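You operate a simulated robot arm through the tools that you are given. There is no shell and no other tool. Be economical: measure what you need, move in short steps, check, and stop when the job is done.

You are at the controls of a simulated two-armed robot. One attempt, no reset.

Task
On the top of the grey bench, fold the blue cloth in half, so that its two short edges meet.

Only the result counts: the job must be done as asked and must still hold three seconds after the hand-in. Knocking over, shifting, dropping, spilling or breaking anything else fails it. Flat cloth is picked up by pressing the open fingertips on it (5 to 10 N) and closing them slowly along it; thin cloth reads only 2 to 8 mm in the jaws.

Robot
Two 7-joint arms with two-finger parallel grippers on one trunk, on a base that drives. Base frame: it is fixed to the floor where the robot stands at the start and does not move with it; the origin is under the middle of the robot, x ahead of it, y to its left, z up. Units: mm, degrees, N and s.
The left shoulder is at the start at [70, 163, 1070], the right one opposite. Places, roughly: top of the grey bench [500, 600, 800]. Payload 3.43 kg a hand.
The tool frame of a hand sits at the grasp point between the pads (the TCP): z along the fingers, y along the line on which they close. The tips reach 34 mm beyond it. Largest opening 128 mm; finger width 24, thickness 12; the body of the gripper, 48 by 130 mm, starts 96 mm behind the TCP.
Orientation is that of the tool frame in the base frame, as [roll, pitch, yaw] about the fixed x, y, z axes, in that order (R = Rz(yaw) Ry(pitch) Rx(roll)). With the fingers straight down and closing along the base's y, the tool's x points along the base's -x, its y along +y and its z along -z.

Tools
- The arms move only by the tool send_rows. It takes "left_steps", "right_steps" or both (then of equal length, played together; a hand with none holds still); each is a list of rows, each a list of 3 entries, a list of its own where there are three numbers: the shift along the tool's x, y, z in mm, then the turn, a rotation vector about the tool's x, y, z in degrees, then the gripper command, from -1 (fully open) to 1 (shut), values between in proportion. In form: [[[x, y, z], [rx, ry, rz], grip], ...]. A call has 1 to 12 rows; each row is the pose to reach, as a shift and turn from the pose commanded when the call began, along the tool's axes at that moment. Rows are played at 5 a second. More than 50 mm and 8.6 degrees between two rows, or a gripper value outside its range, and nothing of the call is played. A pose out of reach is approached as far as the arm can. The call stops where the force on the tool passes 40 N (or 10 N more than at its start, if that is more) or the arm is blocked; 0.2 s more then pass. The fingers move at their own pace (about 153 mm/s each) and stop on an object; they squeeze with about 29 N. The grip force told is the motor's: it shows also when the fingers shut on nothing. Time passes only in rows, and 0.2 s behind the last, so rows that repeat a pose let the fingers close. It gives the time, the measured TCP pose, the force on the tool (base axes), the opening and the grip force at its end, in the units of the frame above (readings bear some noise), with the torque about the TCP (base axes, N m) and any sound that the robot's microphone picked up.
- Cameras (640 x 400 px; columns grow to the right, rows downward): "scene" is now at [133.9, -2.9, 1289.1]; the picture's right is [-0.03, -1.00, 0.00], its down [-0.65, 0.02, -0.76] and it looks along [0.76, -0.03, -0.65] (base axes); focal length 256 px, centre (320, 200). "left" rides on the left gripper at [76, 11, -160] in its tool frame; the picture's right is [-0.15, 0.99, 0.00], its down [-0.88, -0.13, -0.46] and it looks along [-0.45, -0.07, 0.89] (tool axes); focal length 234 px, centre (320, 200). "right" rides on the right gripper at [76, -11, -160] in its tool frame; the picture's right is [0.15, 0.99, 0.00], its down [-0.88, 0.13, -0.46] and it looks along [-0.45, 0.07, 0.89] (tool axes); focal length 234 px, centre (320, 200). There is no depth. A picture from a camera that has moved, and an enlarged one, comes with that camera's place and axes in the base frame and with its lens.
- grab_frame(camera): a new picture of that camera. No time passes.
- move_column(by): slides the trunk up (or, below 0, down) by that many mm; the arms and the scene camera ride with it, the base frame stays. It gives what a move gives, with no picture.
- base_move(legs): drives the robot by 1 to 6 legs, each [ahead, left, turn to the left] in mm, mm and degrees, along the robot's own axes; the way and the turn of a leg run together, so that a leg with both is an arc; at most 1500 mm and 180 degrees a leg. The arms and the cameras ride along, it lands a little off, and it stops where it bumps. It gives what a move gives.
- turn_head(pan, tilt): turns the head with the scene camera to pan (to the left, within 86 degrees either way) and tilt (down, from -29 to 69), counted from straight ahead of the robot. It gives what a move gives.
- enlarge(camera, box): a new picture of the part [left, top, right, bottom] of that camera's present view, enlarged. No time passes.
- finish_job(): hands the job in; it is judged then, once.

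Go step by step. Nothing tells you exact positions but the pictures and the camera data: compare them with the known pose of the tool, close in by small moves and look again before you grip or let go. The budget is 120 turns and 108 pictures, counting those below and the enlarged ones. Unless the task says otherwise, let go and move clear before handing in.

The tools are called after "Call:" as name(argument=value, ...) on one line, values as JSON. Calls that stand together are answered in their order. send_rows: Moves the arms, as the interface text tells. Its arguments: {"type":"object","properties":{"left_steps":{"type":"array","items":{"type":"array"}},"right_steps":{"type":"array","items":{"type":"array"}}},"required":[]} The other tools are called the same way: move_column (by) slides the trunk up or down; base_move (legs) drives the base; turn_head (pan, tilt) turns the head that bears the scene camera; grab_frame (camera) takes a picture; enlarge (camera, box) takes an enlarged picture of a part of a camera's view; finish_job () hands the job in.

At the start:

```text
clock: 0.0
left_position: [703.7, 157.8, 940.3]
left_orientation: [-180.0, -0.1, -180.0]
left_ft_force: [0.8, 0.7, 0.4]
left_ft_torque: [0.01, 0.01, -0.02]
left_gripper_width: 128.1
left_finger_force: 0.1
right_position: [470.4, -225.0, 1002.8]
right_orientation: [179.9, 0.1, 179.9]
right_ft_force: [-0.1, 0.1, -0.3]
right_ft_torque: [-0.03, -0.02, 0.03]
right_gripper_width: 128.0
right_finger_force: 0.1
trunk travel left (down, up): [-550.0, 390.0]
robot x, y, heading: [0.7, 0.8, -0.1]
head pan, tilt: [-2.0, 40.3]
```

scene: 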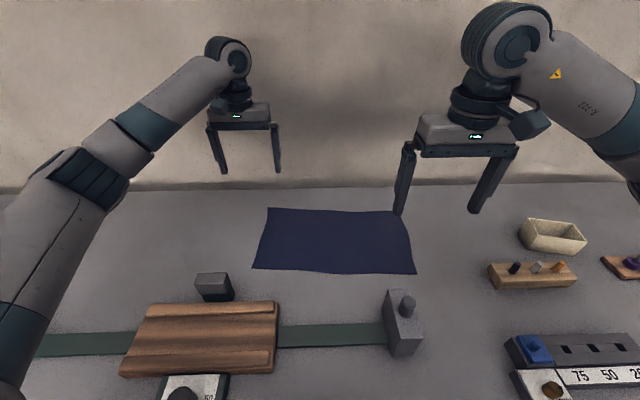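
right: 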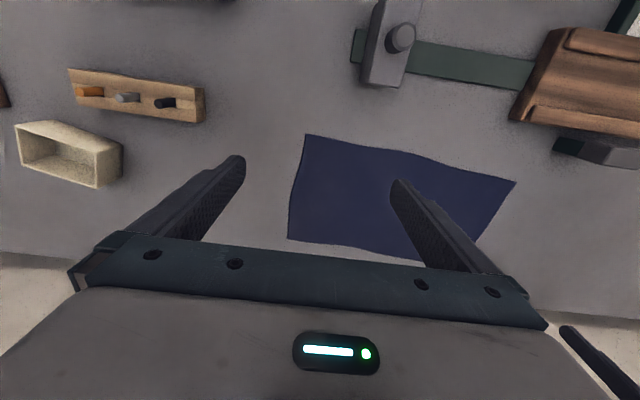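
left: 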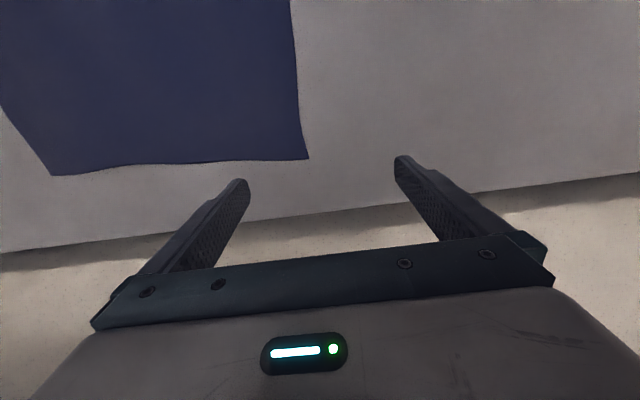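

The blue cloth lies flat on the bench with its long side along y. Its short edges are near y≈+130 and y≈-230, with x about 450 to 675. I'll look around before choosing where to stand.

Call:
turn_head(pan=50, tilt=50)

Call:
grab_frame(camera="scene")

Call:
turn_head(pan=0, tilt=60)

Call:
grab_frame(camera="scene")

```text
clock: 1.2
left_position: [704.7, 157.4, 939.1]
left_orientation: [180.0, 0.0, -179.9]
left_ft_force: [0.1, 0.3, 0.8]
left_ft_torque: [-0.03, -0.01, 0.01]
left_gripper_width: 128.2
left_finger_force: 0.1
right_position: [471.1, -223.0, 1002.3]
right_orientation: [179.9, 0.0, -180.0]
right_ft_force: [-0.5, 0.4, 0.2]
right_ft_torque: [0.03, 0.0, 0.01]
right_gripper_width: 128.1
right_finger_force: 0.1
trunk travel left (down, up): [-550.0, 390.0]
robot x, y, heading: [-2.3, -1.1, 0.0]
head pan, tilt: [50.0, 50.0]
```

```text
104 pictures are left
camera scene: at [98.6, 58.9, 1275.4], right [0.77, -0.64, 0.0], down [-0.49, -0.59, -0.64], along [0.41, 0.49, -0.77], focal length 256 px, centre (320, 200)
```

scene: 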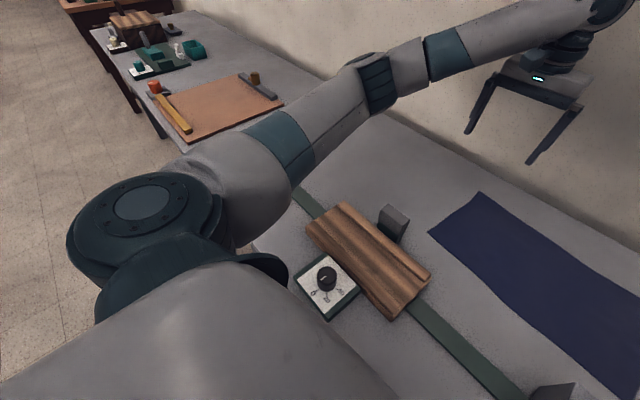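

```text
clock: 2.4
left_position: [704.0, 157.8, 940.4]
left_orientation: [179.9, 0.0, -180.0]
left_ft_force: [-0.3, 0.0, 0.6]
left_ft_torque: [-0.01, -0.01, 0.05]
left_gripper_width: 127.9
left_finger_force: 0.1
right_position: [470.0, -224.4, 1002.5]
right_orientation: [179.9, 0.0, 180.0]
right_ft_force: [-1.0, -0.1, 0.6]
right_ft_torque: [-0.01, 0.01, 0.03]
right_gripper_width: 127.8
right_finger_force: 0.1
trunk travel left (down, up): [-550.0, 390.0]
robot x, y, heading: [0.1, 3.2, -0.1]
head pan, tilt: [0.0, 60.0]
```

```text
103 pictures are left
camera scene: at [115.7, 0.0, 1262.8], right [0.0, -1.0, 0.0], down [-0.87, 0.0, -0.5], along [0.5, 0.0, -0.87], focal length 256 px, centre (320, 200)
```

scene: 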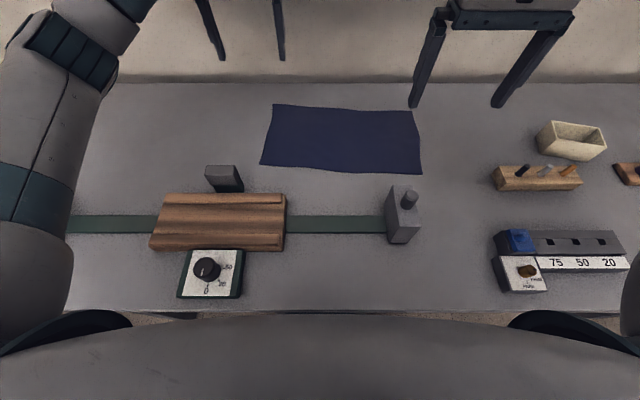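

The bench top checks out at z≈800. The cloth's left edge runs from (676,124) to (471,135) and its right edge from (649,-237) to (449,-225). I'll raise the left hand, back off, slide left and turn right, so both hands can take the left edge without the arms crossing.

Call:
send_rows(left_steps=[[[0, 0, -40], [0, 0, 0], -1], [[0, 0, -80], [0, 0, 0], -1]])

Call:
base_move(legs=[[-100, 0, 0], [0, 420, 0], [0, 0, -60]])

Call:
turn_head(pan=10, tilt=45)

Call:
grab_frame(camera="scene")

```text
clock: 3.0
left_position: [704.9, 157.0, 1020.3]
left_orientation: [-179.9, 0.1, -180.0]
left_ft_force: [-0.4, 0.5, 0.0]
left_ft_torque: [0.01, 0.0, 0.0]
left_gripper_width: 128.2
left_finger_force: 0.0
right_position: [469.5, -224.2, 1002.9]
right_orientation: [180.0, 0.1, -180.0]
right_ft_force: [0.0, -0.9, 0.4]
right_ft_torque: [0.01, -0.03, 0.0]
right_gripper_width: 128.0
right_finger_force: 0.1
trunk travel left (down, up): [-550.0, 390.0]
robot x, y, heading: [1.2, 0.2, -0.0]
head pan, tilt: [0.0, 60.0]
```

```text
clock: 8.9
left_position: [383.3, -140.5, 1019.7]
left_orientation: [179.9, 0.0, 119.7]
left_ft_force: [0.2, 0.8, 0.3]
left_ft_torque: [-0.04, 0.0, 0.0]
left_gripper_width: 128.4
left_finger_force: 0.0
right_position: [-65.1, -124.1, 1001.7]
right_orientation: [-180.0, 0.1, 119.7]
right_ft_force: [0.1, -0.5, -0.2]
right_ft_torque: [0.01, -0.01, 0.02]
right_gripper_width: 128.1
right_finger_force: 0.0
trunk travel left (down, up): [-550.0, 390.0]
robot x, y, heading: [-104.5, 394.3, -60.3]
head pan, tilt: [0.0, 60.0]
```

```text
clock: 9.6
left_position: [382.1, -139.4, 1018.3]
left_orientation: [180.0, 0.1, 119.7]
left_ft_force: [-0.2, 0.2, 0.6]
left_ft_torque: [-0.03, 0.02, 0.01]
left_gripper_width: 128.3
left_finger_force: 0.1
right_position: [-63.7, -124.8, 1002.9]
right_orientation: [-180.0, 0.0, 119.7]
right_ft_force: [0.7, 0.5, -1.0]
right_ft_torque: [-0.01, -0.01, 0.01]
right_gripper_width: 128.1
right_finger_force: 0.1
trunk travel left (down, up): [-550.0, 390.0]
robot x, y, heading: [-105.2, 396.3, -60.2]
head pan, tilt: [10.0, 45.0]
```

```text
102 pictures are left
camera scene: at [-27.7, 289.3, 1282.2], right [-0.77, -0.64, 0.0], down [-0.45, 0.54, -0.71], along [0.45, -0.54, -0.71], focal length 256 px, centre (320, 200)
```

scene: 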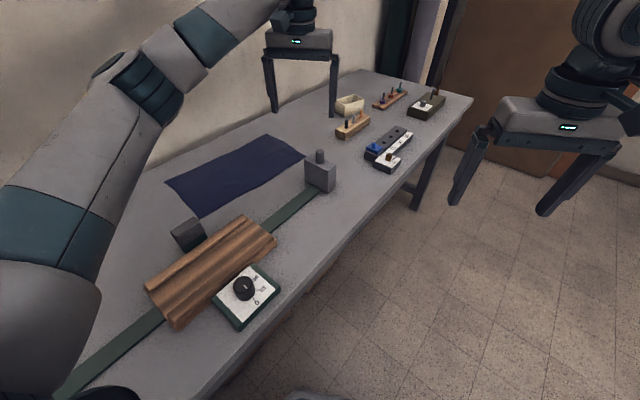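

The view is clear and the cloth hasn't moved. I'll bring the left hand above the far-left corner area first, closing direction across the short edge.

Call:
send_rows(left_steps=[[[10, 36, 0], [0, 0, -5.7], -1], [[20, 73, 0], [0, 0, -11.4], -1], [[29, 109, 0], [0, 0, -17.1], -1], [[39, 146, 0], [0, 0, -22.8], -1], [[49, 182, 0], [0, 0, -28.5], -1], [[59, 218, 0], [0, 0, -34.2], -1], [[69, 255, 0], [0, 0, -39.9], -1], [[78, 291, 0], [0, 0, -45.6], -1], [[88, 328, 0], [0, 0, -51.3], -1], [[98, 364, 0], [0, 0, -57], -1], [[98, 364, 40], [0, 0, -57], -1], [[98, 364, 80], [0, 0, -57], -1]])

Call:
grab_frame(camera="scene")

Call:
grab_frame(camera="left")

```text
clock: 12.2
left_position: [650.8, 126.9, 937.4]
left_orientation: [-180.0, 0.0, 176.8]
left_ft_force: [-1.0, 0.7, 0.1]
left_ft_torque: [0.0, 0.03, 0.0]
left_gripper_width: 128.4
left_finger_force: 0.0
right_position: [-64.1, -124.8, 1003.6]
right_orientation: [180.0, 0.0, 119.7]
right_ft_force: [0.1, -0.2, 0.5]
right_ft_torque: [0.01, 0.03, -0.02]
right_gripper_width: 128.3
right_finger_force: 0.1
trunk travel left (down, up): [-550.0, 390.0]
robot x, y, heading: [-103.3, 399.1, -60.5]
head pan, tilt: [10.0, 45.0]
```

```text
101 pictures are left
camera scene: at [-26.9, 289.8, 1282.4], right [-0.77, -0.64, 0.0], down [-0.45, 0.54, -0.71], along [0.45, -0.54, -0.71], focal length 256 px, centre (320, 200)
```

scene: 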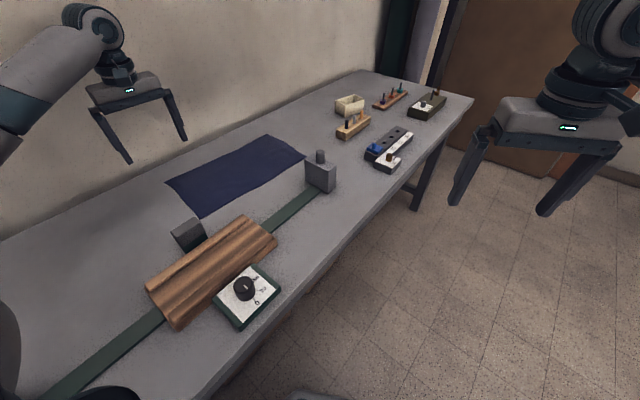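

```text
100 pictures are left
camera left: at [575.2, 141.6, 1097.3], right [0.2, 0.98, 0.0], down [0.87, -0.18, 0.46], along [0.45, -0.09, -0.89], focal length 234 px, centre (320, 200)
```

left: 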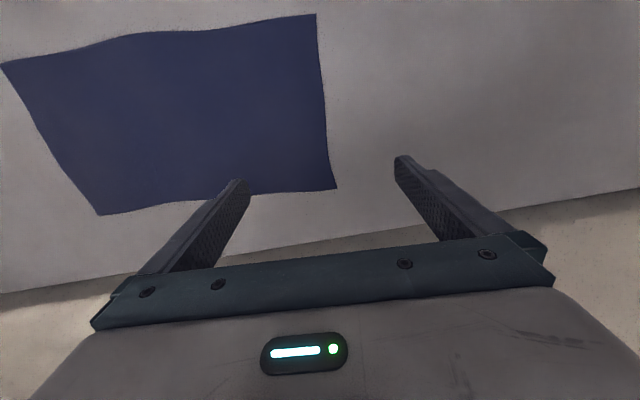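

Comparing the two cameras puts the bench top at z≈752, not 800. That makes the cloth about 400×225, with corners (734,138), (508,149), (705,-263) and (483,-246). I'll edge the base forward a little for reach, then bring the right hand over.

Call:
base_move(legs=[[60, 0, 0]])

```text
clock: 13.2
left_position: [680.0, 72.8, 935.5]
left_orientation: [179.9, -0.1, 176.8]
left_ft_force: [-0.2, -0.4, 0.0]
left_ft_torque: [0.02, 0.01, 0.0]
left_gripper_width: 128.0
left_finger_force: 0.0
right_position: [-33.9, -177.9, 1001.6]
right_orientation: [-179.9, -0.1, 119.7]
right_ft_force: [0.3, 0.0, 0.0]
right_ft_torque: [0.04, 0.03, -0.02]
right_gripper_width: 128.3
right_finger_force: 0.0
trunk travel left (down, up): [-550.0, 390.0]
robot x, y, heading: [-73.8, 343.6, -60.4]
head pan, tilt: [10.0, 45.0]
```

Call:
send_rows(left_steps=[[[-12, 23, 0], [0, 0, 0], -1], [[-24, 46, 0], [0, 0, 0], -1], [[-24, 46, 0], [0, 0, 0], -1], [[-24, 46, 0], [0, 0, 0], -1], [[-24, 46, 0], [0, 0, 0], -1], [[-24, 46, 0], [0, 0, 0], -1], [[-24, 46, 0], [0, 0, 0], -1], [[-24, 46, 0], [0, 0, 0], -1], [[-24, 46, 0], [0, 0, 0], -1], [[-24, 46, 0], [0, 0, 0], -1]], right_steps=[[[0, 45, 0], [0, 0, -5.7], -1], [[0, 90, 0], [0, 0, -11.4], -1], [[0, 135, 0], [0, 0, -17.1], -1], [[0, 180, 0], [0, 0, -22.8], -1], [[0, 225, 0], [0, 0, -28.5], -1], [[0, 270, 0], [0, 0, -34.2], -1], [[0, 315, 0], [0, 0, -39.9], -1], [[0, 360, 0], [0, 0, -45.6], -1], [[0, 405, 0], [0, 0, -51.3], -1], [[0, 450, 0], [0, 0, -57], -1]])

Call:
grab_frame(camera="scene")

Call:
grab_frame(camera="right")

```text
clock: 15.4
left_position: [707.7, 119.6, 935.6]
left_orientation: [180.0, -0.1, 176.7]
left_ft_force: [-0.7, -0.5, 0.4]
left_ft_torque: [-0.03, 0.01, 0.04]
left_gripper_width: 128.0
left_finger_force: 0.0
right_position: [359.1, 44.4, 999.6]
right_orientation: [-179.9, -0.2, 176.8]
right_ft_force: [0.6, 0.3, -0.3]
right_ft_torque: [-0.01, 0.01, 0.01]
right_gripper_width: 128.2
right_finger_force: 0.2
trunk travel left (down, up): [-550.0, 390.0]
robot x, y, heading: [-72.7, 341.9, -60.4]
head pan, tilt: [10.0, 45.0]
```

```text
99 pictures are left
camera scene: at [3.9, 238.5, 1282.3], right [-0.77, -0.64, 0.0], down [-0.45, 0.54, -0.71], along [0.45, -0.54, -0.71], focal length 256 px, centre (320, 200)
```

scene: 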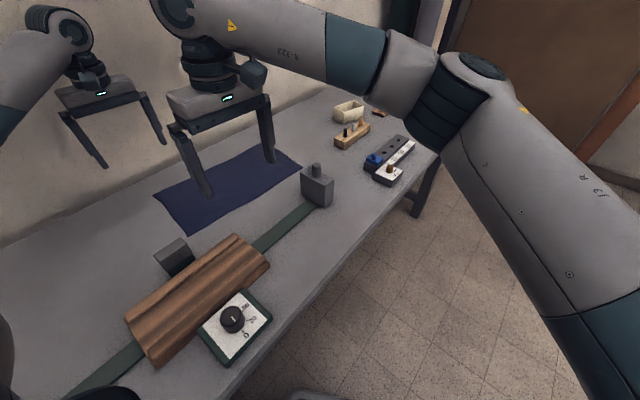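

```text
98 pictures are left
camera right: at [282.3, 39.1, 1159.5], right [-0.09, 1.0, 0.0], down [0.89, 0.08, 0.45], along [0.45, 0.04, -0.89], focal length 234 px, centre (320, 200)
```

right: 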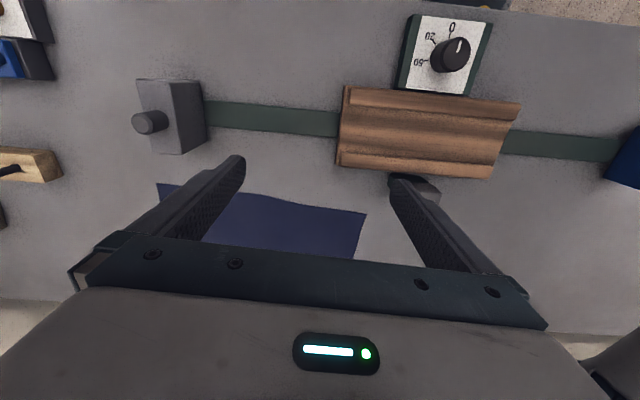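

Call:
send_rows(left_steps=[[[0, 0, 20], [0, 0, 0], -1], [[0, 0, 50], [0, 0, 0], -1], [[0, 0, 80], [0, 0, 0], -1], [[0, 0, 80], [0, 0, 0], -1], [[0, 0, 80], [0, 0, 0], -1], [[0, 0, 80], [0, 0, 0], -1], [[0, 0, 80], [0, 0, 0], -1], [[0, 0, 80], [0, 0, 0], -1]], right_steps=[[[-43, 23, 0], [0, 0, 0], -1], [[-86, 46, 0], [0, 0, 0], -1], [[-128, 69, 0], [0, 0, 0], -1], [[-171, 91, 0], [0, 0, 0], -1], [[-171, 91, 45], [0, 0, 0], -1], [[-171, 91, 90], [0, 0, 0], -1], [[-171, 91, 145], [0, 0, 0], -1], [[-171, 91, 145], [0, 0, 0], -1]])

Call:
grab_frame(camera="right")

Call:
grab_frame(camera="left")

Call:
grab_frame(camera="scene")

```text
refused: row 7 steps farther than a row can; nothing moved
```

```text
97 pictures are left
camera right: at [282.3, 39.1, 1159.5], right [-0.09, 1.0, 0.0], down [0.89, 0.08, 0.45], along [0.45, 0.04, -0.89], focal length 234 px, centre (320, 200)
```

right: 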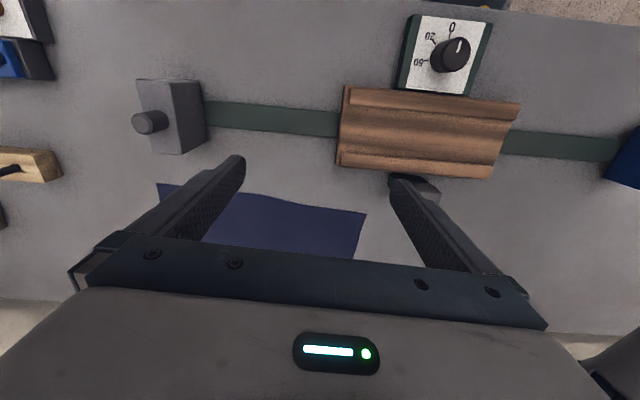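

```text
96 pictures are left
camera left: at [632.3, 134.9, 1096.7], right [0.2, 0.98, 0.0], down [0.87, -0.18, 0.45], along [0.44, -0.09, -0.89], focal length 234 px, centre (320, 200)
```

left: 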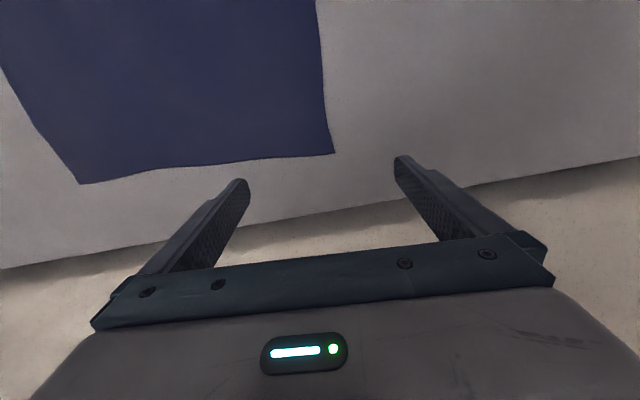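

```text
95 pictures are left
camera scene: at [3.9, 238.5, 1282.3], right [-0.77, -0.64, 0.0], down [-0.45, 0.54, -0.71], along [0.45, -0.54, -0.71], focal length 256 px, centre (320, 200)
```

scene: 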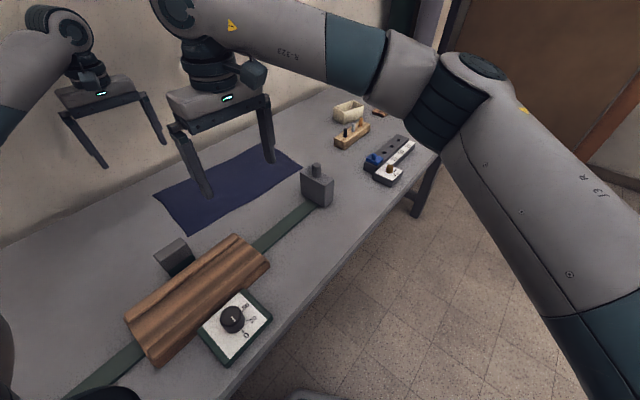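

The right move was refused because one row stepped too far. I'll resend it with smaller steps.

Call:
send_rows(left_steps=[[[0, 0, 20], [0, 0, 0], -1], [[0, 0, 50], [0, 0, 0], -1], [[0, 0, 80], [0, 0, 0], -1], [[0, 0, 80], [0, 0, 0], -1], [[0, 0, 80], [0, 0, 0], -1], [[0, 0, 80], [0, 0, 0], -1], [[0, 0, 80], [0, 0, 0], -1], [[0, 0, 80], [0, 0, 0], -1]], right_steps=[[[-43, 23, 0], [0, 0, 0], -1], [[-86, 46, 0], [0, 0, 0], -1], [[-128, 69, 0], [0, 0, 0], -1], [[-171, 91, 0], [0, 0, 0], -1], [[-171, 91, 45], [0, 0, 0], -1], [[-171, 91, 90], [0, 0, 0], -1], [[-171, 91, 135], [0, 0, 0], -1], [[-171, 91, 145], [0, 0, 0], -1]])

Call:
grab_frame(camera="right")

Call:
grab_frame(camera="left")

Call:
grab_frame(camera="scene")

```text
clock: 17.2
left_position: [706.9, 119.1, 858.4]
left_orientation: [-179.9, 0.1, 176.7]
left_ft_force: [0.4, 0.5, 0.1]
left_ft_torque: [-0.05, -0.02, 0.01]
left_gripper_width: 127.9
left_finger_force: 0.0
right_position: [424.8, 71.6, 910.5]
right_orientation: [-179.9, 0.2, 176.8]
right_ft_force: [-0.1, -0.5, 0.0]
right_ft_torque: [-0.02, -0.01, 0.01]
right_gripper_width: 127.9
right_finger_force: 0.0
right hand out of reach, approached as far as the arm can: row 2, 3, 4, 5, 6, 7, 8
trunk travel left (down, up): [-550.0, 390.0]
robot x, y, heading: [-75.0, 342.9, -60.2]
head pan, tilt: [10.0, 45.0]
```

```text
94 pictures are left
camera right: at [346.8, 66.0, 1070.2], right [-0.09, 1.0, 0.0], down [0.89, 0.08, 0.46], along [0.46, 0.04, -0.89], focal length 234 px, centre (320, 200)
```

right: 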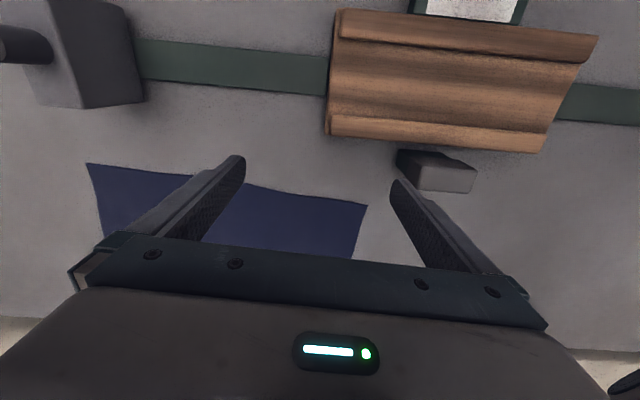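

```text
93 pictures are left
camera left: at [630.4, 134.8, 1019.6], right [0.2, 0.98, 0.0], down [0.87, -0.18, 0.46], along [0.45, -0.09, -0.89], focal length 234 px, centre (320, 200)
```

left: 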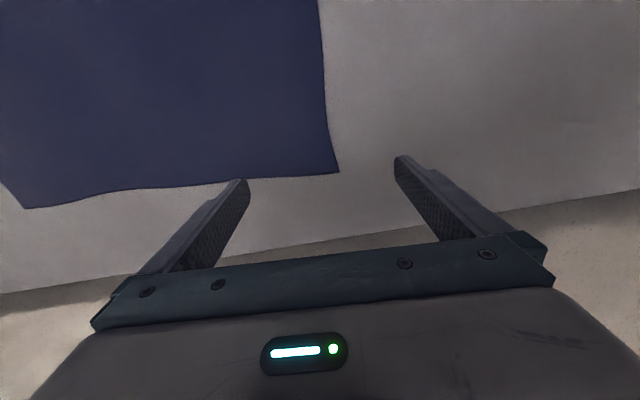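

```text
92 pictures are left
camera scene: at [0.8, 239.3, 1282.7], right [-0.77, -0.64, 0.0], down [-0.45, 0.54, -0.71], along [0.45, -0.54, -0.71], focal length 256 px, centre (320, 200)
```

scene: 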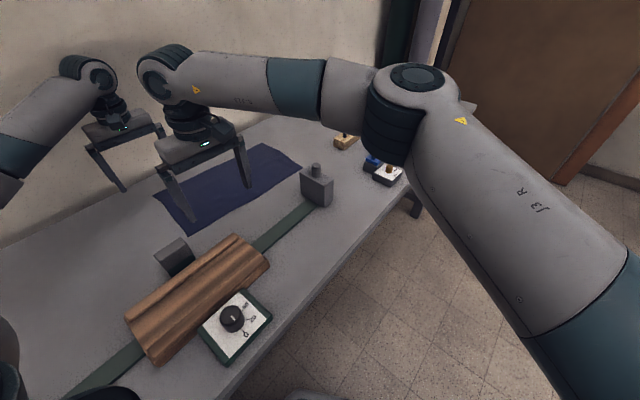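

The right arm reaches its limit crossing over. Since the elbows swing outward and the arms stay apart, a smaller heading should work, so I'll lift both hands and turn back 30° left.

Call:
send_rows(left_steps=[[[25, 0, -40], [0, 0, 0], -1], [[50, 0, -80], [0, 0, 0], -1], [[80, 0, -100], [0, 0, 0], -1], [[100, 0, -120], [0, 0, 0], -1]], right_steps=[[[10, 0, -40], [0, 0, 0], -1], [[20, 0, -60], [0, 0, 0], -1], [[30, 0, -80], [0, 0, 0], -1], [[40, 0, -80], [0, 0, 0], -1]])

Call:
base_move(legs=[[0, 0, 30]])

Call:
turn_head(pan=-5, tilt=45)

Call:
grab_frame(camera="scene")

```text
clock: 18.2
left_position: [605.9, 125.5, 977.4]
left_orientation: [-180.0, 0.1, 176.9]
left_ft_force: [-0.2, -0.3, -1.0]
left_ft_torque: [-0.01, -0.02, 0.02]
left_gripper_width: 127.9
left_finger_force: 0.0
right_position: [382.8, 71.6, 987.3]
right_orientation: [-180.0, 0.1, 176.8]
right_ft_force: [-0.1, 0.1, 0.3]
right_ft_torque: [0.02, 0.01, 0.0]
right_gripper_width: 128.1
right_finger_force: 0.0
trunk travel left (down, up): [-550.0, 390.0]
robot x, y, heading: [-72.0, 341.1, -60.5]
head pan, tilt: [10.0, 45.0]
```

```text
clock: 20.1
left_position: [624.6, 494.3, 976.1]
left_orientation: [-180.0, 0.0, -153.3]
left_ft_force: [0.4, 1.5, -0.2]
left_ft_torque: [0.02, -0.01, 0.02]
left_gripper_width: 128.1
left_finger_force: 0.0
right_position: [457.9, 335.6, 987.6]
right_orientation: [-180.0, 0.0, -153.3]
right_ft_force: [-0.3, 0.6, -0.5]
right_ft_torque: [-0.04, -0.01, -0.01]
right_gripper_width: 128.1
right_finger_force: 0.2
trunk travel left (down, up): [-550.0, 390.0]
robot x, y, heading: [-71.9, 341.1, -30.5]
head pan, tilt: [10.0, 45.0]
```

```text
clock: 20.9
left_position: [624.6, 494.0, 976.5]
left_orientation: [-180.0, 0.0, -153.3]
left_ft_force: [-0.3, 0.1, 0.5]
left_ft_torque: [0.02, 0.01, -0.01]
left_gripper_width: 128.2
left_finger_force: 0.1
right_position: [458.3, 336.0, 988.4]
right_orientation: [179.9, 0.0, -153.3]
right_ft_force: [0.4, -1.3, 0.4]
right_ft_torque: [0.01, -0.01, -0.01]
right_gripper_width: 128.4
right_finger_force: 0.0
trunk travel left (down, up): [-550.0, 390.0]
robot x, y, heading: [-75.2, 340.0, -30.5]
head pan, tilt: [-5.0, 45.0]
```

```text
91 pictures are left
camera scene: at [35.3, 270.9, 1282.3], right [-0.58, -0.82, 0.0], down [-0.58, 0.41, -0.71], along [0.58, -0.41, -0.71], focal length 256 px, centre (320, 200)
```

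scene: 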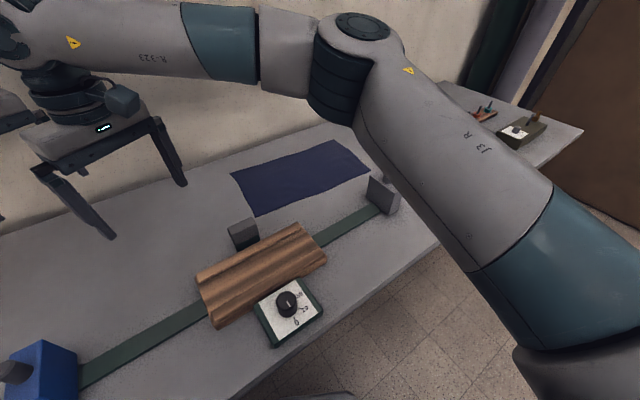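

Call:
send_rows(right_steps=[[[5, -45, 0], [0, 0, 6], -1], [[10, -89, 0], [0, 0, 12], -1], [[16, -134, 0], [0, 0, 18], -1], [[21, -178, 0], [0, 0, 24], -1], [[26, -223, 0], [0, 0, 30], -1], [[26, -223, 0], [0, 0, 30], -1], [[26, -223, 0], [0, 0, 30], -1], [[26, -223, 0], [0, 0, 30], -1], [[26, -223, 40], [0, 0, 30], -1], [[26, -223, 80], [0, 0, 30], -1], [[26, -223, 115], [0, 0, 30], -1], [[26, -223, 115], [0, 0, 30], -1]], left_steps=[[[0, 0, 0], [0, 0, 0], -1], [[12, -46, 0], [0, 0, 4], -1], [[24, -92, 0], [0, 0, 8], -1], [[36, -138, 0], [0, 0, 12], -1], [[48, -185, 0], [0, 0, 16], -1], [[60, -231, 0], [0, 0, 20], -1], [[72, -277, 0], [0, 0, 24], -1], [[84, -323, 0], [0, 0, 27], -1], [[96, -370, 0], [0, 0, 30], -1], [[96, -370, 40], [0, 0, 30], -1], [[96, -370, 80], [0, 0, 30], -1], [[96, -370, 105], [0, 0, 30], -1]])

Call:
grab_frame(camera="right")

Call:
grab_frame(camera="left")

Call:
grab_frame(camera="scene")

```text
clock: 23.4
left_position: [705.0, 119.3, 873.9]
left_orientation: [180.0, 0.0, 176.8]
left_ft_force: [0.2, 0.8, -0.9]
left_ft_torque: [-0.04, -0.03, -0.05]
left_gripper_width: 128.4
left_finger_force: 0.0
right_position: [534.1, 126.0, 869.4]
right_orientation: [179.9, 0.0, 176.6]
right_ft_force: [-0.1, 0.6, 0.3]
right_ft_torque: [-0.03, -0.04, 0.02]
right_gripper_width: 127.9
right_finger_force: 0.1
trunk travel left (down, up): [-550.0, 390.0]
robot x, y, heading: [-73.4, 341.9, -30.5]
head pan, tilt: [-5.0, 45.0]
```

```text
90 pictures are left
camera right: at [455.5, 120.6, 1030.3], right [-0.09, 1.0, 0.0], down [0.89, 0.08, 0.46], along [0.45, 0.04, -0.89], focal length 234 px, centre (320, 200)
```

right: 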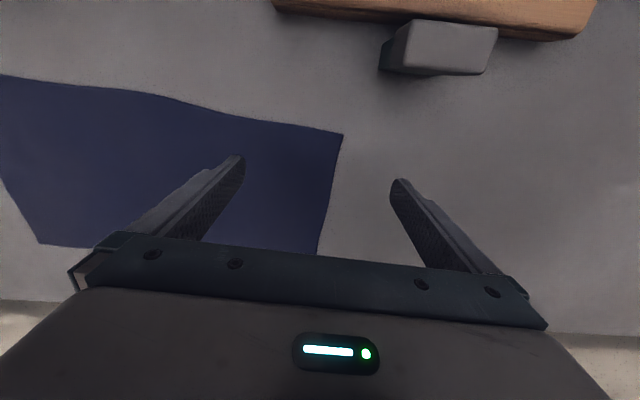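

```text
89 pictures are left
camera left: at [630.1, 135.5, 1034.4], right [0.2, 0.98, 0.0], down [0.87, -0.18, 0.46], along [0.45, -0.09, -0.89], focal length 234 px, centre (320, 200)
```

left: 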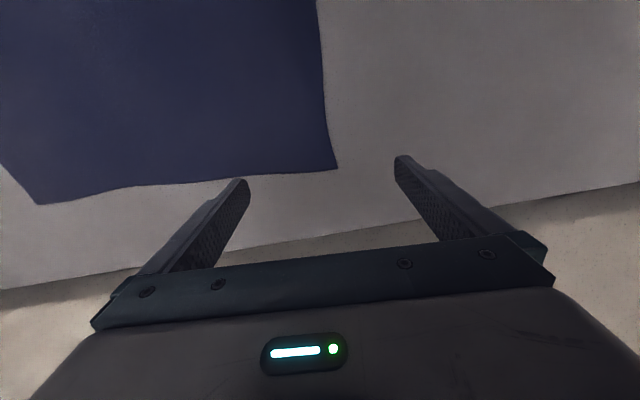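

```text
88 pictures are left
camera scene: at [35.4, 271.2, 1282.3], right [-0.58, -0.82, 0.0], down [-0.58, 0.41, -0.71], along [0.58, -0.41, -0.71], focal length 256 px, centre (320, 200)
```

scene: 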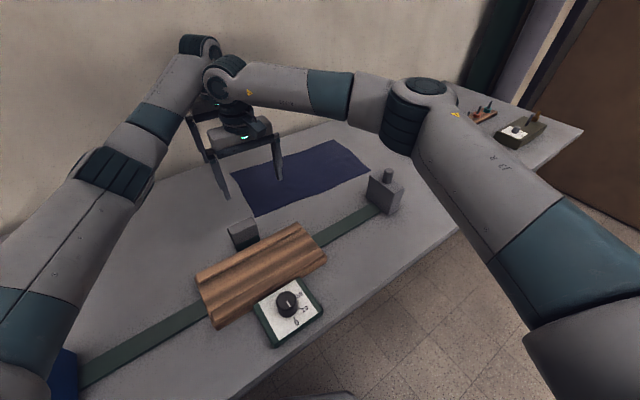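

Both hands now reach. The edge is at y≈139 under the left hand and y≈148 under the right. I'll set the jaws to about 40 mm just inside the edge and go down to just above the cloth.

Call:
send_rows(left_steps=[[[0, -5, 20], [0, 0, 0], 0.0], [[0, -10, 40], [0, 0, 0], 0.37], [[0, -10, 60], [0, 0, 0], 0.37], [[0, -10, 75], [0, 0, 0], 0.37], [[0, -10, 78], [0, 0, 0], 0.37]], right_steps=[[[0, -4, 20], [0, 0, 0], 0.0], [[0, -8, 40], [0, 0, 0], 0.37], [[0, -8, 60], [0, 0, 0], 0.37], [[0, -8, 72], [0, 0, 0], 0.37], [[0, -8, 74], [0, 0, 0], 0.37]])

Call:
grab_frame(camera="right")

Call:
grab_frame(camera="left")

```text
clock: 24.6
left_position: [703.5, 110.5, 795.5]
left_orientation: [-179.8, 0.2, 176.8]
left_ft_force: [2.0, -0.4, 10.4]
left_ft_torque: [0.07, -0.08, -0.01]
left_gripper_width: 40.5
left_finger_force: 0.1
right_position: [534.0, 116.9, 799.0]
right_orientation: [-179.9, 0.1, 176.7]
right_ft_force: [0.2, 0.6, 0.0]
right_ft_torque: [-0.02, -0.03, 0.02]
right_gripper_width: 40.5
right_finger_force: 0.0
trunk travel left (down, up): [-550.0, 390.0]
robot x, y, heading: [-76.7, 343.8, -29.9]
head pan, tilt: [-5.0, 45.0]
```

```text
87 pictures are left
camera right: at [456.6, 111.4, 959.2], right [-0.09, 1.0, 0.0], down [0.89, 0.08, 0.46], along [0.45, 0.04, -0.89], focal length 234 px, centre (320, 200)
```

right: 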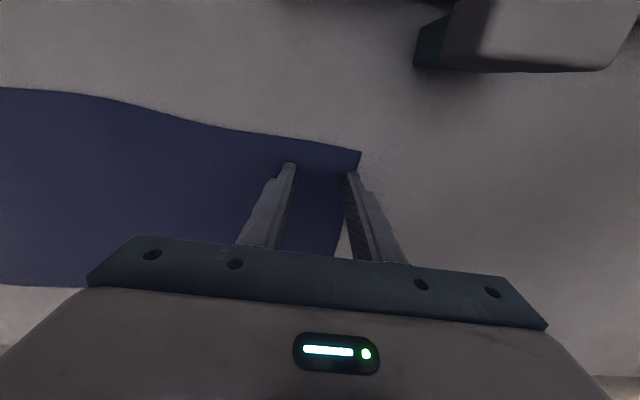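

```text
86 pictures are left
camera left: at [628.2, 126.4, 955.6], right [0.2, 0.98, 0.0], down [0.87, -0.18, 0.46], along [0.45, -0.09, -0.89], focal length 234 px, centre (320, 200)
```

left: 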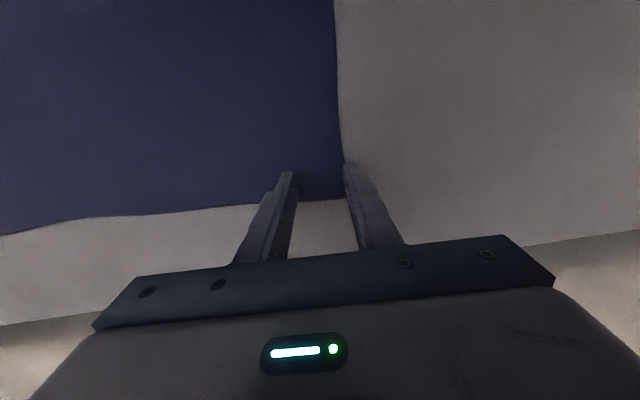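

The left tips already press with 10 N, so the bench is near z≈761. Now I'll lower the right hand to light contact.

Call:
send_rows(right_steps=[[[0, 0, 2], [0, 0, 0], 0.37], [[0, 0, 4], [0, 0, 0], 0.37], [[0, 0, 4], [0, 0, 0], 0.37]])

```text
clock: 25.4
left_position: [703.6, 111.6, 795.2]
left_orientation: [-180.0, 0.1, 176.7]
left_ft_force: [2.3, -0.9, 15.7]
left_ft_torque: [-0.03, -0.16, -0.01]
left_gripper_width: 40.2
left_finger_force: 0.1
right_position: [533.8, 116.4, 795.7]
right_orientation: [180.0, 0.1, 176.7]
right_ft_force: [1.9, 0.0, 4.8]
right_ft_torque: [0.05, -0.03, -0.02]
right_gripper_width: 40.4
right_finger_force: 0.0
trunk travel left (down, up): [-550.0, 390.0]
robot x, y, heading: [-69.5, 341.9, -30.3]
head pan, tilt: [-5.0, 45.0]
```

Call:
send_rows(left_steps=[[[0, 0, -1], [0, 0, 0], 0.37], [[0, 0, -1.5], [0, 0, 0], 0.37], [[0, 0, -1.5], [0, 0, 0], 0.37]], right_steps=[[[0, 0, 0.5], [0, 0, 0], 0.37], [[0, 0, 0.8], [0, 0, 0], 0.37], [[0, 0, 0.8], [0, 0, 0], 0.37]])

```text
clock: 26.2
left_position: [702.9, 111.7, 795.9]
left_orientation: [179.9, 0.0, 176.7]
left_ft_force: [0.7, -0.6, 0.5]
left_ft_torque: [-0.02, 0.0, 0.02]
left_gripper_width: 40.3
left_finger_force: 0.1
right_position: [533.4, 116.7, 795.9]
right_orientation: [180.0, 0.2, 176.7]
right_ft_force: [-1.5, -1.4, 21.3]
right_ft_torque: [0.13, 0.16, 0.02]
right_gripper_width: 40.2
right_finger_force: 0.0
trunk travel left (down, up): [-550.0, 390.0]
robot x, y, heading: [-76.1, 345.2, -30.5]
head pan, tilt: [-5.0, 45.0]
```

Call:
send_rows(left_steps=[[[0, 0, 0.4], [0, 0, 0], 0.37], [[0, 0, 0.7], [0, 0, 0], 0.37], [[0, 0, 0.7], [0, 0, 0], 0.37], [[0, 0, 0.7], [0, 0, 0], 0.37]], right_steps=[[[0, 0, -0.3], [0, 0, 0], 0.37], [[0, 0, -0.6], [0, 0, 0], 0.37], [[0, 0, -0.6], [0, 0, 0], 0.37], [[0, 0, -0.6], [0, 0, 0], 0.37]])

```text
clock: 27.2
left_position: [702.9, 110.2, 796.2]
left_orientation: [-179.9, 0.1, 176.7]
left_ft_force: [-1.2, 0.7, 1.2]
left_ft_torque: [0.0, 0.0, 0.0]
left_gripper_width: 40.4
left_finger_force: 0.1
right_position: [532.8, 118.1, 794.5]
right_orientation: [180.0, 0.1, 176.7]
right_ft_force: [-0.4, -3.2, 18.7]
right_ft_torque: [0.07, 0.08, 0.0]
right_gripper_width: 39.7
right_finger_force: 0.1
trunk travel left (down, up): [-550.0, 390.0]
robot x, y, heading: [-70.8, 346.4, -30.3]
head pan, tilt: [-5.0, 45.0]
```

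Call:
send_rows(left_steps=[[[0, 0, 0.4], [0, 0, 0], 0.37], [[0, 0, 0.7], [0, 0, 0], 0.37], [[0, 0, 0.7], [0, 0, 0], 0.37], [[0, 0, 0.7], [0, 0, 0], 0.37]], right_steps=[[[0, 0, -0.3], [0, 0, 0], 0.37], [[0, 0, -0.6], [0, 0, 0], 0.37], [[0, 0, -0.6], [0, 0, 0], 0.37], [[0, 0, -0.6], [0, 0, 0], 0.37]])

```text
clock: 28.2
left_position: [704.0, 110.4, 795.9]
left_orientation: [-180.0, 0.1, 176.7]
left_ft_force: [-0.4, -1.3, 6.6]
left_ft_torque: [-0.06, -0.03, 0.01]
left_gripper_width: 40.4
left_finger_force: 0.0
right_position: [533.8, 117.8, 795.6]
right_orientation: [-180.0, 0.0, 176.8]
right_ft_force: [1.0, -2.6, 11.5]
right_ft_torque: [0.02, -0.01, -0.01]
right_gripper_width: 39.7
right_finger_force: 0.0
trunk travel left (down, up): [-550.0, 390.0]
robot x, y, heading: [-76.2, 340.7, -30.5]
head pan, tilt: [-5.0, 45.0]
```

Forces are about right: 6.6 N left and 11.5 N right. Closing both slowly along the cloth.

Call:
send_rows(left_steps=[[[0, 0, 0], [0, 0, 0], 0.45], [[0, 0, 0], [0, 0, 0], 0.53], [[0, 0, 0], [0, 0, 0], 0.6], [[0, 0, 0], [0, 0, 0], 0.67], [[0, 0, 0], [0, 0, 0], 0.74], [[0, 0, 0], [0, 0, 0], 0.8], [[0, 0, 0], [0, 0, 0], 0.86], [[0, 0, 0], [0, 0, 0], 0.92], [[0, 0, 0], [0, 0, 0], 1], [[0, 0, 0], [0, 0, 0], 1]], right_steps=[[[0, 0, 0], [0, 0, 0], 0.45], [[0, 0, 0], [0, 0, 0], 0.53], [[0, 0, 0], [0, 0, 0], 0.6], [[0, 0, 0], [0, 0, 0], 0.67], [[0, 0, 0], [0, 0, 0], 0.74], [[0, 0, 0], [0, 0, 0], 0.8], [[0, 0, 0], [0, 0, 0], 0.86], [[0, 0, 0], [0, 0, 0], 0.92], [[0, 0, 0], [0, 0, 0], 1], [[0, 0, 0], [0, 0, 0], 1]])

Call:
grab_frame(camera="right")

Call:
grab_frame(camera="left")

```text
clock: 30.4
left_position: [703.1, 110.8, 796.1]
left_orientation: [-180.0, 0.1, 176.7]
left_ft_force: [-0.9, -0.7, 13.5]
left_ft_torque: [0.0, -0.02, 0.0]
left_gripper_width: 2.4
left_finger_force: 28.7
right_position: [534.6, 117.5, 796.0]
right_orientation: [-180.0, 0.1, 176.7]
right_ft_force: [1.3, 1.1, 2.8]
right_ft_torque: [0.02, 0.0, 0.01]
right_gripper_width: 2.5
right_finger_force: 29.0
trunk travel left (down, up): [-550.0, 390.0]
robot x, y, heading: [-72.7, 343.5, -30.2]
head pan, tilt: [-5.0, 45.0]
```

```text
85 pictures are left
camera right: at [456.4, 112.6, 955.9], right [-0.09, 1.0, 0.0], down [0.89, 0.08, 0.46], along [0.46, 0.04, -0.89], focal length 234 px, centre (320, 200)
```

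right: 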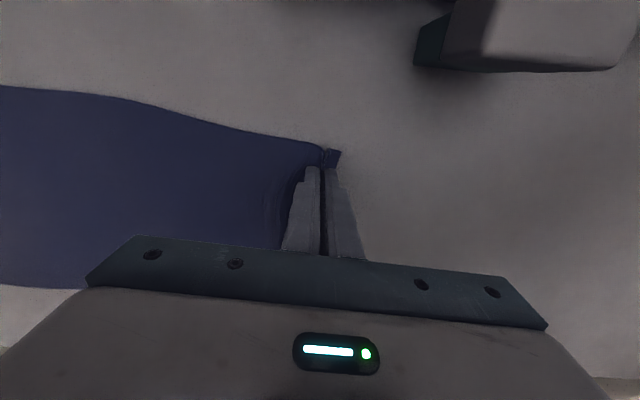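

```text
84 pictures are left
camera left: at [628.0, 126.0, 955.7], right [0.2, 0.98, 0.0], down [0.87, -0.18, 0.46], along [0.45, -0.09, -0.89], focal length 234 px, centre (320, 200)
```

left: 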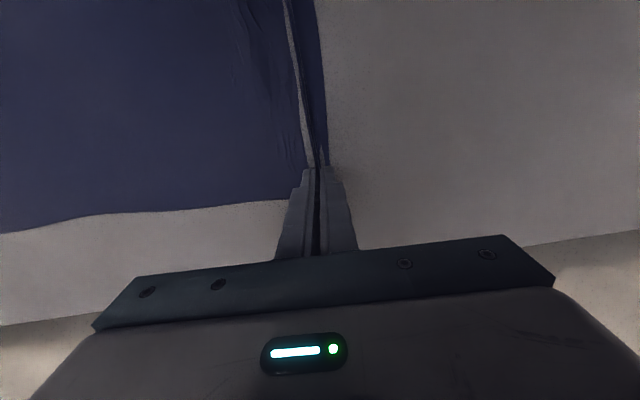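

Both grips caught a ruck (2.4 mm and 2.5 mm). I'll lift a little to check that they hold.

Call:
send_rows(left_steps=[[[0, 0, -15], [0, 0, 0], 1], [[0, 0, -30], [0, 0, 0], 1], [[0, 0, -45], [0, 0, 0], 1], [[0, 0, -60], [0, 0, 0], 1]], right_steps=[[[0, 0, -15], [0, 0, 0], 1], [[0, 0, -30], [0, 0, 0], 1], [[0, 0, -45], [0, 0, 0], 1], [[0, 0, -60], [0, 0, 0], 1]])

Call:
grab_frame(camera="right")

Call:
grab_frame(camera="left")

Call:
grab_frame(camera="scene")

```text
clock: 31.4
left_position: [705.8, 113.3, 855.1]
left_orientation: [-179.9, 0.0, 176.7]
left_ft_force: [-0.1, 0.3, 0.2]
left_ft_torque: [0.03, -0.04, 0.02]
left_gripper_width: 2.3
left_finger_force: 28.9
right_position: [536.0, 115.6, 854.7]
right_orientation: [-180.0, 0.0, 176.8]
right_ft_force: [0.5, 0.0, -0.3]
right_ft_torque: [0.01, -0.06, 0.0]
right_gripper_width: 2.3
right_finger_force: 28.7
trunk travel left (down, up): [-550.0, 390.0]
robot x, y, heading: [-70.8, 341.8, -30.4]
head pan, tilt: [-5.0, 45.0]
```

```text
83 pictures are left
camera right: at [458.6, 110.2, 1015.3], right [-0.09, 1.0, 0.0], down [0.89, 0.08, 0.46], along [0.45, 0.04, -0.89], focal length 234 px, centre (320, 200)
```

right: 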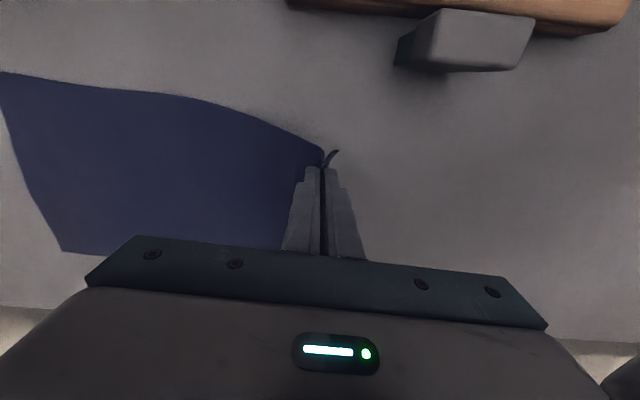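

```text
82 pictures are left
camera left: at [630.3, 127.8, 1015.7], right [0.2, 0.98, 0.0], down [0.87, -0.18, 0.46], along [0.45, -0.09, -0.89], focal length 234 px, centre (320, 200)
```

left: 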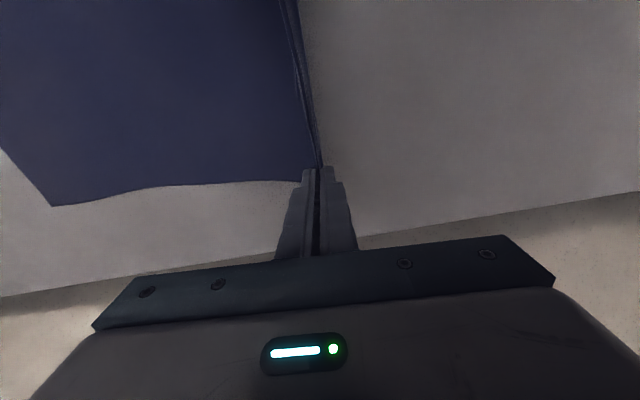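

```text
81 pictures are left
camera scene: at [34.7, 271.1, 1282.3], right [-0.58, -0.82, 0.0], down [-0.58, 0.41, -0.71], along [0.58, -0.41, -0.71], focal length 256 px, centre (320, 200)
```

scene: 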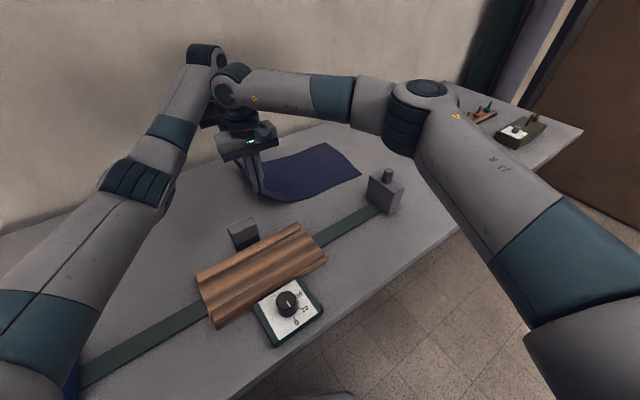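

The grips hold, but about 20 mm of free flap would end up folded back after the turn-over. I'll lay the edge down again and regrip with a small pinch right at the edge.

Call:
send_rows(left_steps=[[[0, 0, 20], [0, 0, 0], 1], [[0, 0, 40], [0, 0, 0], 1], [[0, 0, 56], [0, 0, 0], 1], [[0, 0, 57], [0, 0, 0], 0.5], [[0, 0, 57], [0, 0, 0], 0.2], [[0, 0, 57], [0, 0, 0], 0.2], [[0, 0, 30], [0, 0, 0], 0.2], [[0, 0, -10], [0, 0, 0], 0.2]], right_steps=[[[0, 0, 20], [0, 0, 0], 1], [[0, 0, 40], [0, 0, 0], 1], [[0, 0, 56], [0, 0, 0], 1], [[0, 0, 57], [0, 0, 0], 0.5], [[0, 0, 57], [0, 0, 0], 0.2], [[0, 0, 57], [0, 0, 0], 0.2], [[0, 0, 30], [0, 0, 0], 0.2], [[0, 0, -10], [0, 0, 0], 0.2]])

Call:
grab_frame(camera="right")

Call:
grab_frame(camera="left")

```text
clock: 33.2
left_position: [705.4, 113.5, 867.0]
left_orientation: [179.9, 0.0, 176.8]
left_ft_force: [-0.5, -0.8, 0.0]
left_ft_torque: [-0.01, -0.03, 0.01]
left_gripper_width: 51.1
left_finger_force: 0.1
right_position: [532.8, 119.4, 867.7]
right_orientation: [-180.0, -0.1, 176.8]
right_ft_force: [-0.2, -0.8, 0.0]
right_ft_torque: [-0.03, -0.02, 0.02]
right_gripper_width: 51.6
right_finger_force: 0.0
trunk travel left (down, up): [-550.0, 390.0]
robot x, y, heading: [-71.2, 341.4, -30.3]
head pan, tilt: [-5.0, 45.0]
```

```text
80 pictures are left
camera right: at [455.9, 113.8, 1027.7], right [-0.09, 1.0, 0.0], down [0.89, 0.08, 0.46], along [0.45, 0.04, -0.89], focal length 234 px, centre (320, 200)
```

right: 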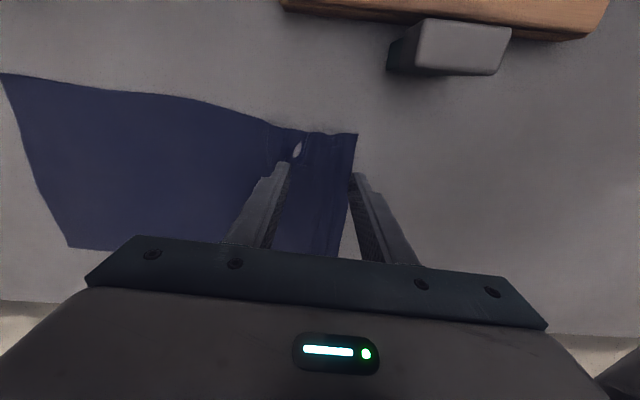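

```text
79 pictures are left
camera left: at [629.6, 129.5, 1025.8], right [0.2, 0.98, 0.0], down [0.87, -0.18, 0.46], along [0.45, -0.09, -0.89], focal length 234 px, centre (320, 200)
```

left: 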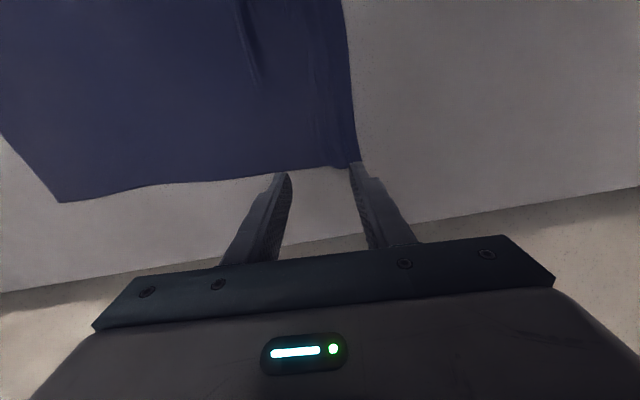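

The cloth relaxes flat by itself, and the left edge now lies at y≈159. I'll place narrow 24 mm jaws with the outer finger just at the edge.

Call:
send_rows(left_steps=[[[0, 18, 0], [0, 0, 0], 0.5], [[0, 36, 0], [0, 0, 0], 0.625], [[0, 36, 30], [0, 0, 0], 0.625], [[0, 36, 55], [0, 0, 0], 0.625], [[0, 36, 64], [0, 0, 0], 0.625], [[0, 36, 67], [0, 0, 0], 0.625]], right_steps=[[[0, 15, 0], [0, 0, 0], 0.5], [[0, 31, 0], [0, 0, 0], 0.625], [[0, 31, 30], [0, 0, 0], 0.625], [[0, 31, 55], [0, 0, 0], 0.625], [[0, 31, 64], [0, 0, 0], 0.625], [[0, 31, 67], [0, 0, 0], 0.625]])

Call:
enlarge(camera="right", box=[220, 100, 440, 260])

Call:
enlarge(camera="left", box=[220, 100, 440, 260])

```text
clock: 34.6
left_position: [707.8, 146.0, 796.3]
left_orientation: [-180.0, 0.0, 176.7]
left_ft_force: [0.5, -0.1, 0.3]
left_ft_torque: [-0.09, -0.03, -0.01]
left_gripper_width: 24.0
left_finger_force: 0.1
right_position: [536.0, 147.8, 798.2]
right_orientation: [-180.0, 0.0, 176.7]
right_ft_force: [0.3, 0.2, -0.2]
right_ft_torque: [-0.01, 0.04, 0.02]
right_gripper_width: 24.2
right_finger_force: 0.1
trunk travel left (down, up): [-550.0, 390.0]
robot x, y, heading: [-73.0, 343.7, -30.3]
head pan, tilt: [-5.0, 45.0]
```

```text
2.50 times, centred on (330, 180) of right
camera zoom: at [459.7, 142.4, 958.9], right [-0.09, 1.0, 0.0], down [0.89, 0.08, 0.46], along [0.45, 0.04, -0.89], focal length 585 px, centre (295, 250)
```

zoom: 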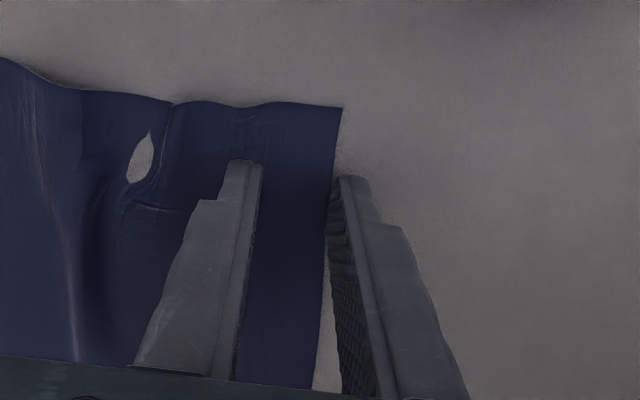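

```text
2.50 times, centred on (330, 180) of left
camera zoom: at [632.2, 160.7, 956.4], right [0.2, 0.98, 0.0], down [0.87, -0.18, 0.46], along [0.45, -0.09, -0.89], focal length 585 px, centre (295, 250)
```

zoom: 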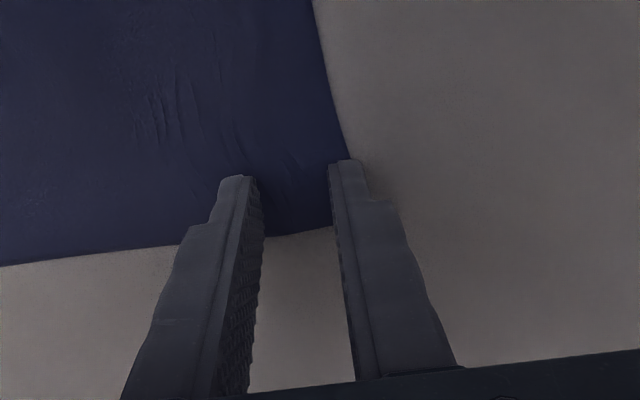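

Both outer fingers sit right at the edge. Now down to light contact.

Call:
send_rows(left_steps=[[[0, 0, 0.5], [0, 0, 0], 0.625], [[0, 0, 1], [0, 0, 0], 0.625], [[0, 0, 1], [0, 0, 0], 0.625], [[0, 0, 1], [0, 0, 0], 0.625]], right_steps=[[[0, 0, 1], [0, 0, 0], 0.625], [[0, 0, 2], [0, 0, 0], 0.625], [[0, 0, 2], [0, 0, 0], 0.625], [[0, 0, 2], [0, 0, 0], 0.625]])

```text
clock: 35.6
left_position: [706.9, 146.8, 795.4]
left_orientation: [-180.0, 0.0, 176.6]
left_ft_force: [-0.1, 0.4, 2.8]
left_ft_torque: [-0.02, -0.02, 0.02]
left_gripper_width: 24.2
left_finger_force: 0.1
right_position: [536.3, 147.7, 796.0]
right_orientation: [180.0, 0.0, 176.8]
right_ft_force: [0.2, -0.4, 1.6]
right_ft_torque: [0.02, 0.02, 0.02]
right_gripper_width: 23.8
right_finger_force: 0.0
trunk travel left (down, up): [-550.0, 390.0]
robot x, y, heading: [-77.4, 344.3, -30.2]
head pan, tilt: [-5.0, 45.0]
```

Call:
send_rows(left_steps=[[[0, 0, 0.4], [0, 0, 0], 0.625], [[0, 0, 0.4], [0, 0, 0], 0.625], [[0, 0, 0.4], [0, 0, 0], 0.625]], right_steps=[[[0, 0, 0.5], [0, 0, 0], 0.625], [[0, 0, 0.5], [0, 0, 0], 0.625], [[0, 0, 0.5], [0, 0, 0], 0.625]])

```text
clock: 36.5
left_position: [706.9, 146.2, 795.4]
left_orientation: [-179.9, 0.0, 176.7]
left_ft_force: [0.2, -0.1, 0.6]
left_ft_torque: [0.0, -0.02, 0.03]
left_gripper_width: 24.2
left_finger_force: 0.1
right_position: [536.9, 147.5, 795.6]
right_orientation: [-179.9, 0.0, 176.7]
right_ft_force: [-1.0, 0.8, 3.8]
right_ft_torque: [-0.04, 0.02, -0.01]
right_gripper_width: 24.0
right_finger_force: 0.1
trunk travel left (down, up): [-550.0, 390.0]
robot x, y, heading: [-69.5, 342.8, -30.2]
head pan, tilt: [-5.0, 45.0]
```

Call:
send_rows(left_steps=[[[0, 0, 0.5], [0, 0, 0], 0.625], [[0, 0, 0.9], [0, 0, 0], 0.625], [[0, 0, 0.9], [0, 0, 0], 0.625]], right_steps=[[[0, 0, 0.2], [0, 0, 0], 0.625], [[0, 0, 0.4], [0, 0, 0], 0.625], [[0, 0, 0.4], [0, 0, 0], 0.625]])

```text
clock: 37.2
left_position: [707.7, 145.3, 795.2]
left_orientation: [-180.0, 0.0, 176.7]
left_ft_force: [1.2, 0.5, 4.2]
left_ft_torque: [-0.01, -0.03, -0.01]
left_gripper_width: 24.1
left_finger_force: 0.1
right_position: [535.6, 148.1, 796.3]
right_orientation: [-180.0, 0.0, 176.7]
right_ft_force: [0.4, 2.0, 3.0]
right_ft_torque: [0.03, -0.04, 0.04]
right_gripper_width: 24.1
right_finger_force: 0.1
trunk travel left (down, up): [-550.0, 390.0]
robot x, y, heading: [-75.4, 343.4, -30.4]
head pan, tilt: [-5.0, 45.0]
```

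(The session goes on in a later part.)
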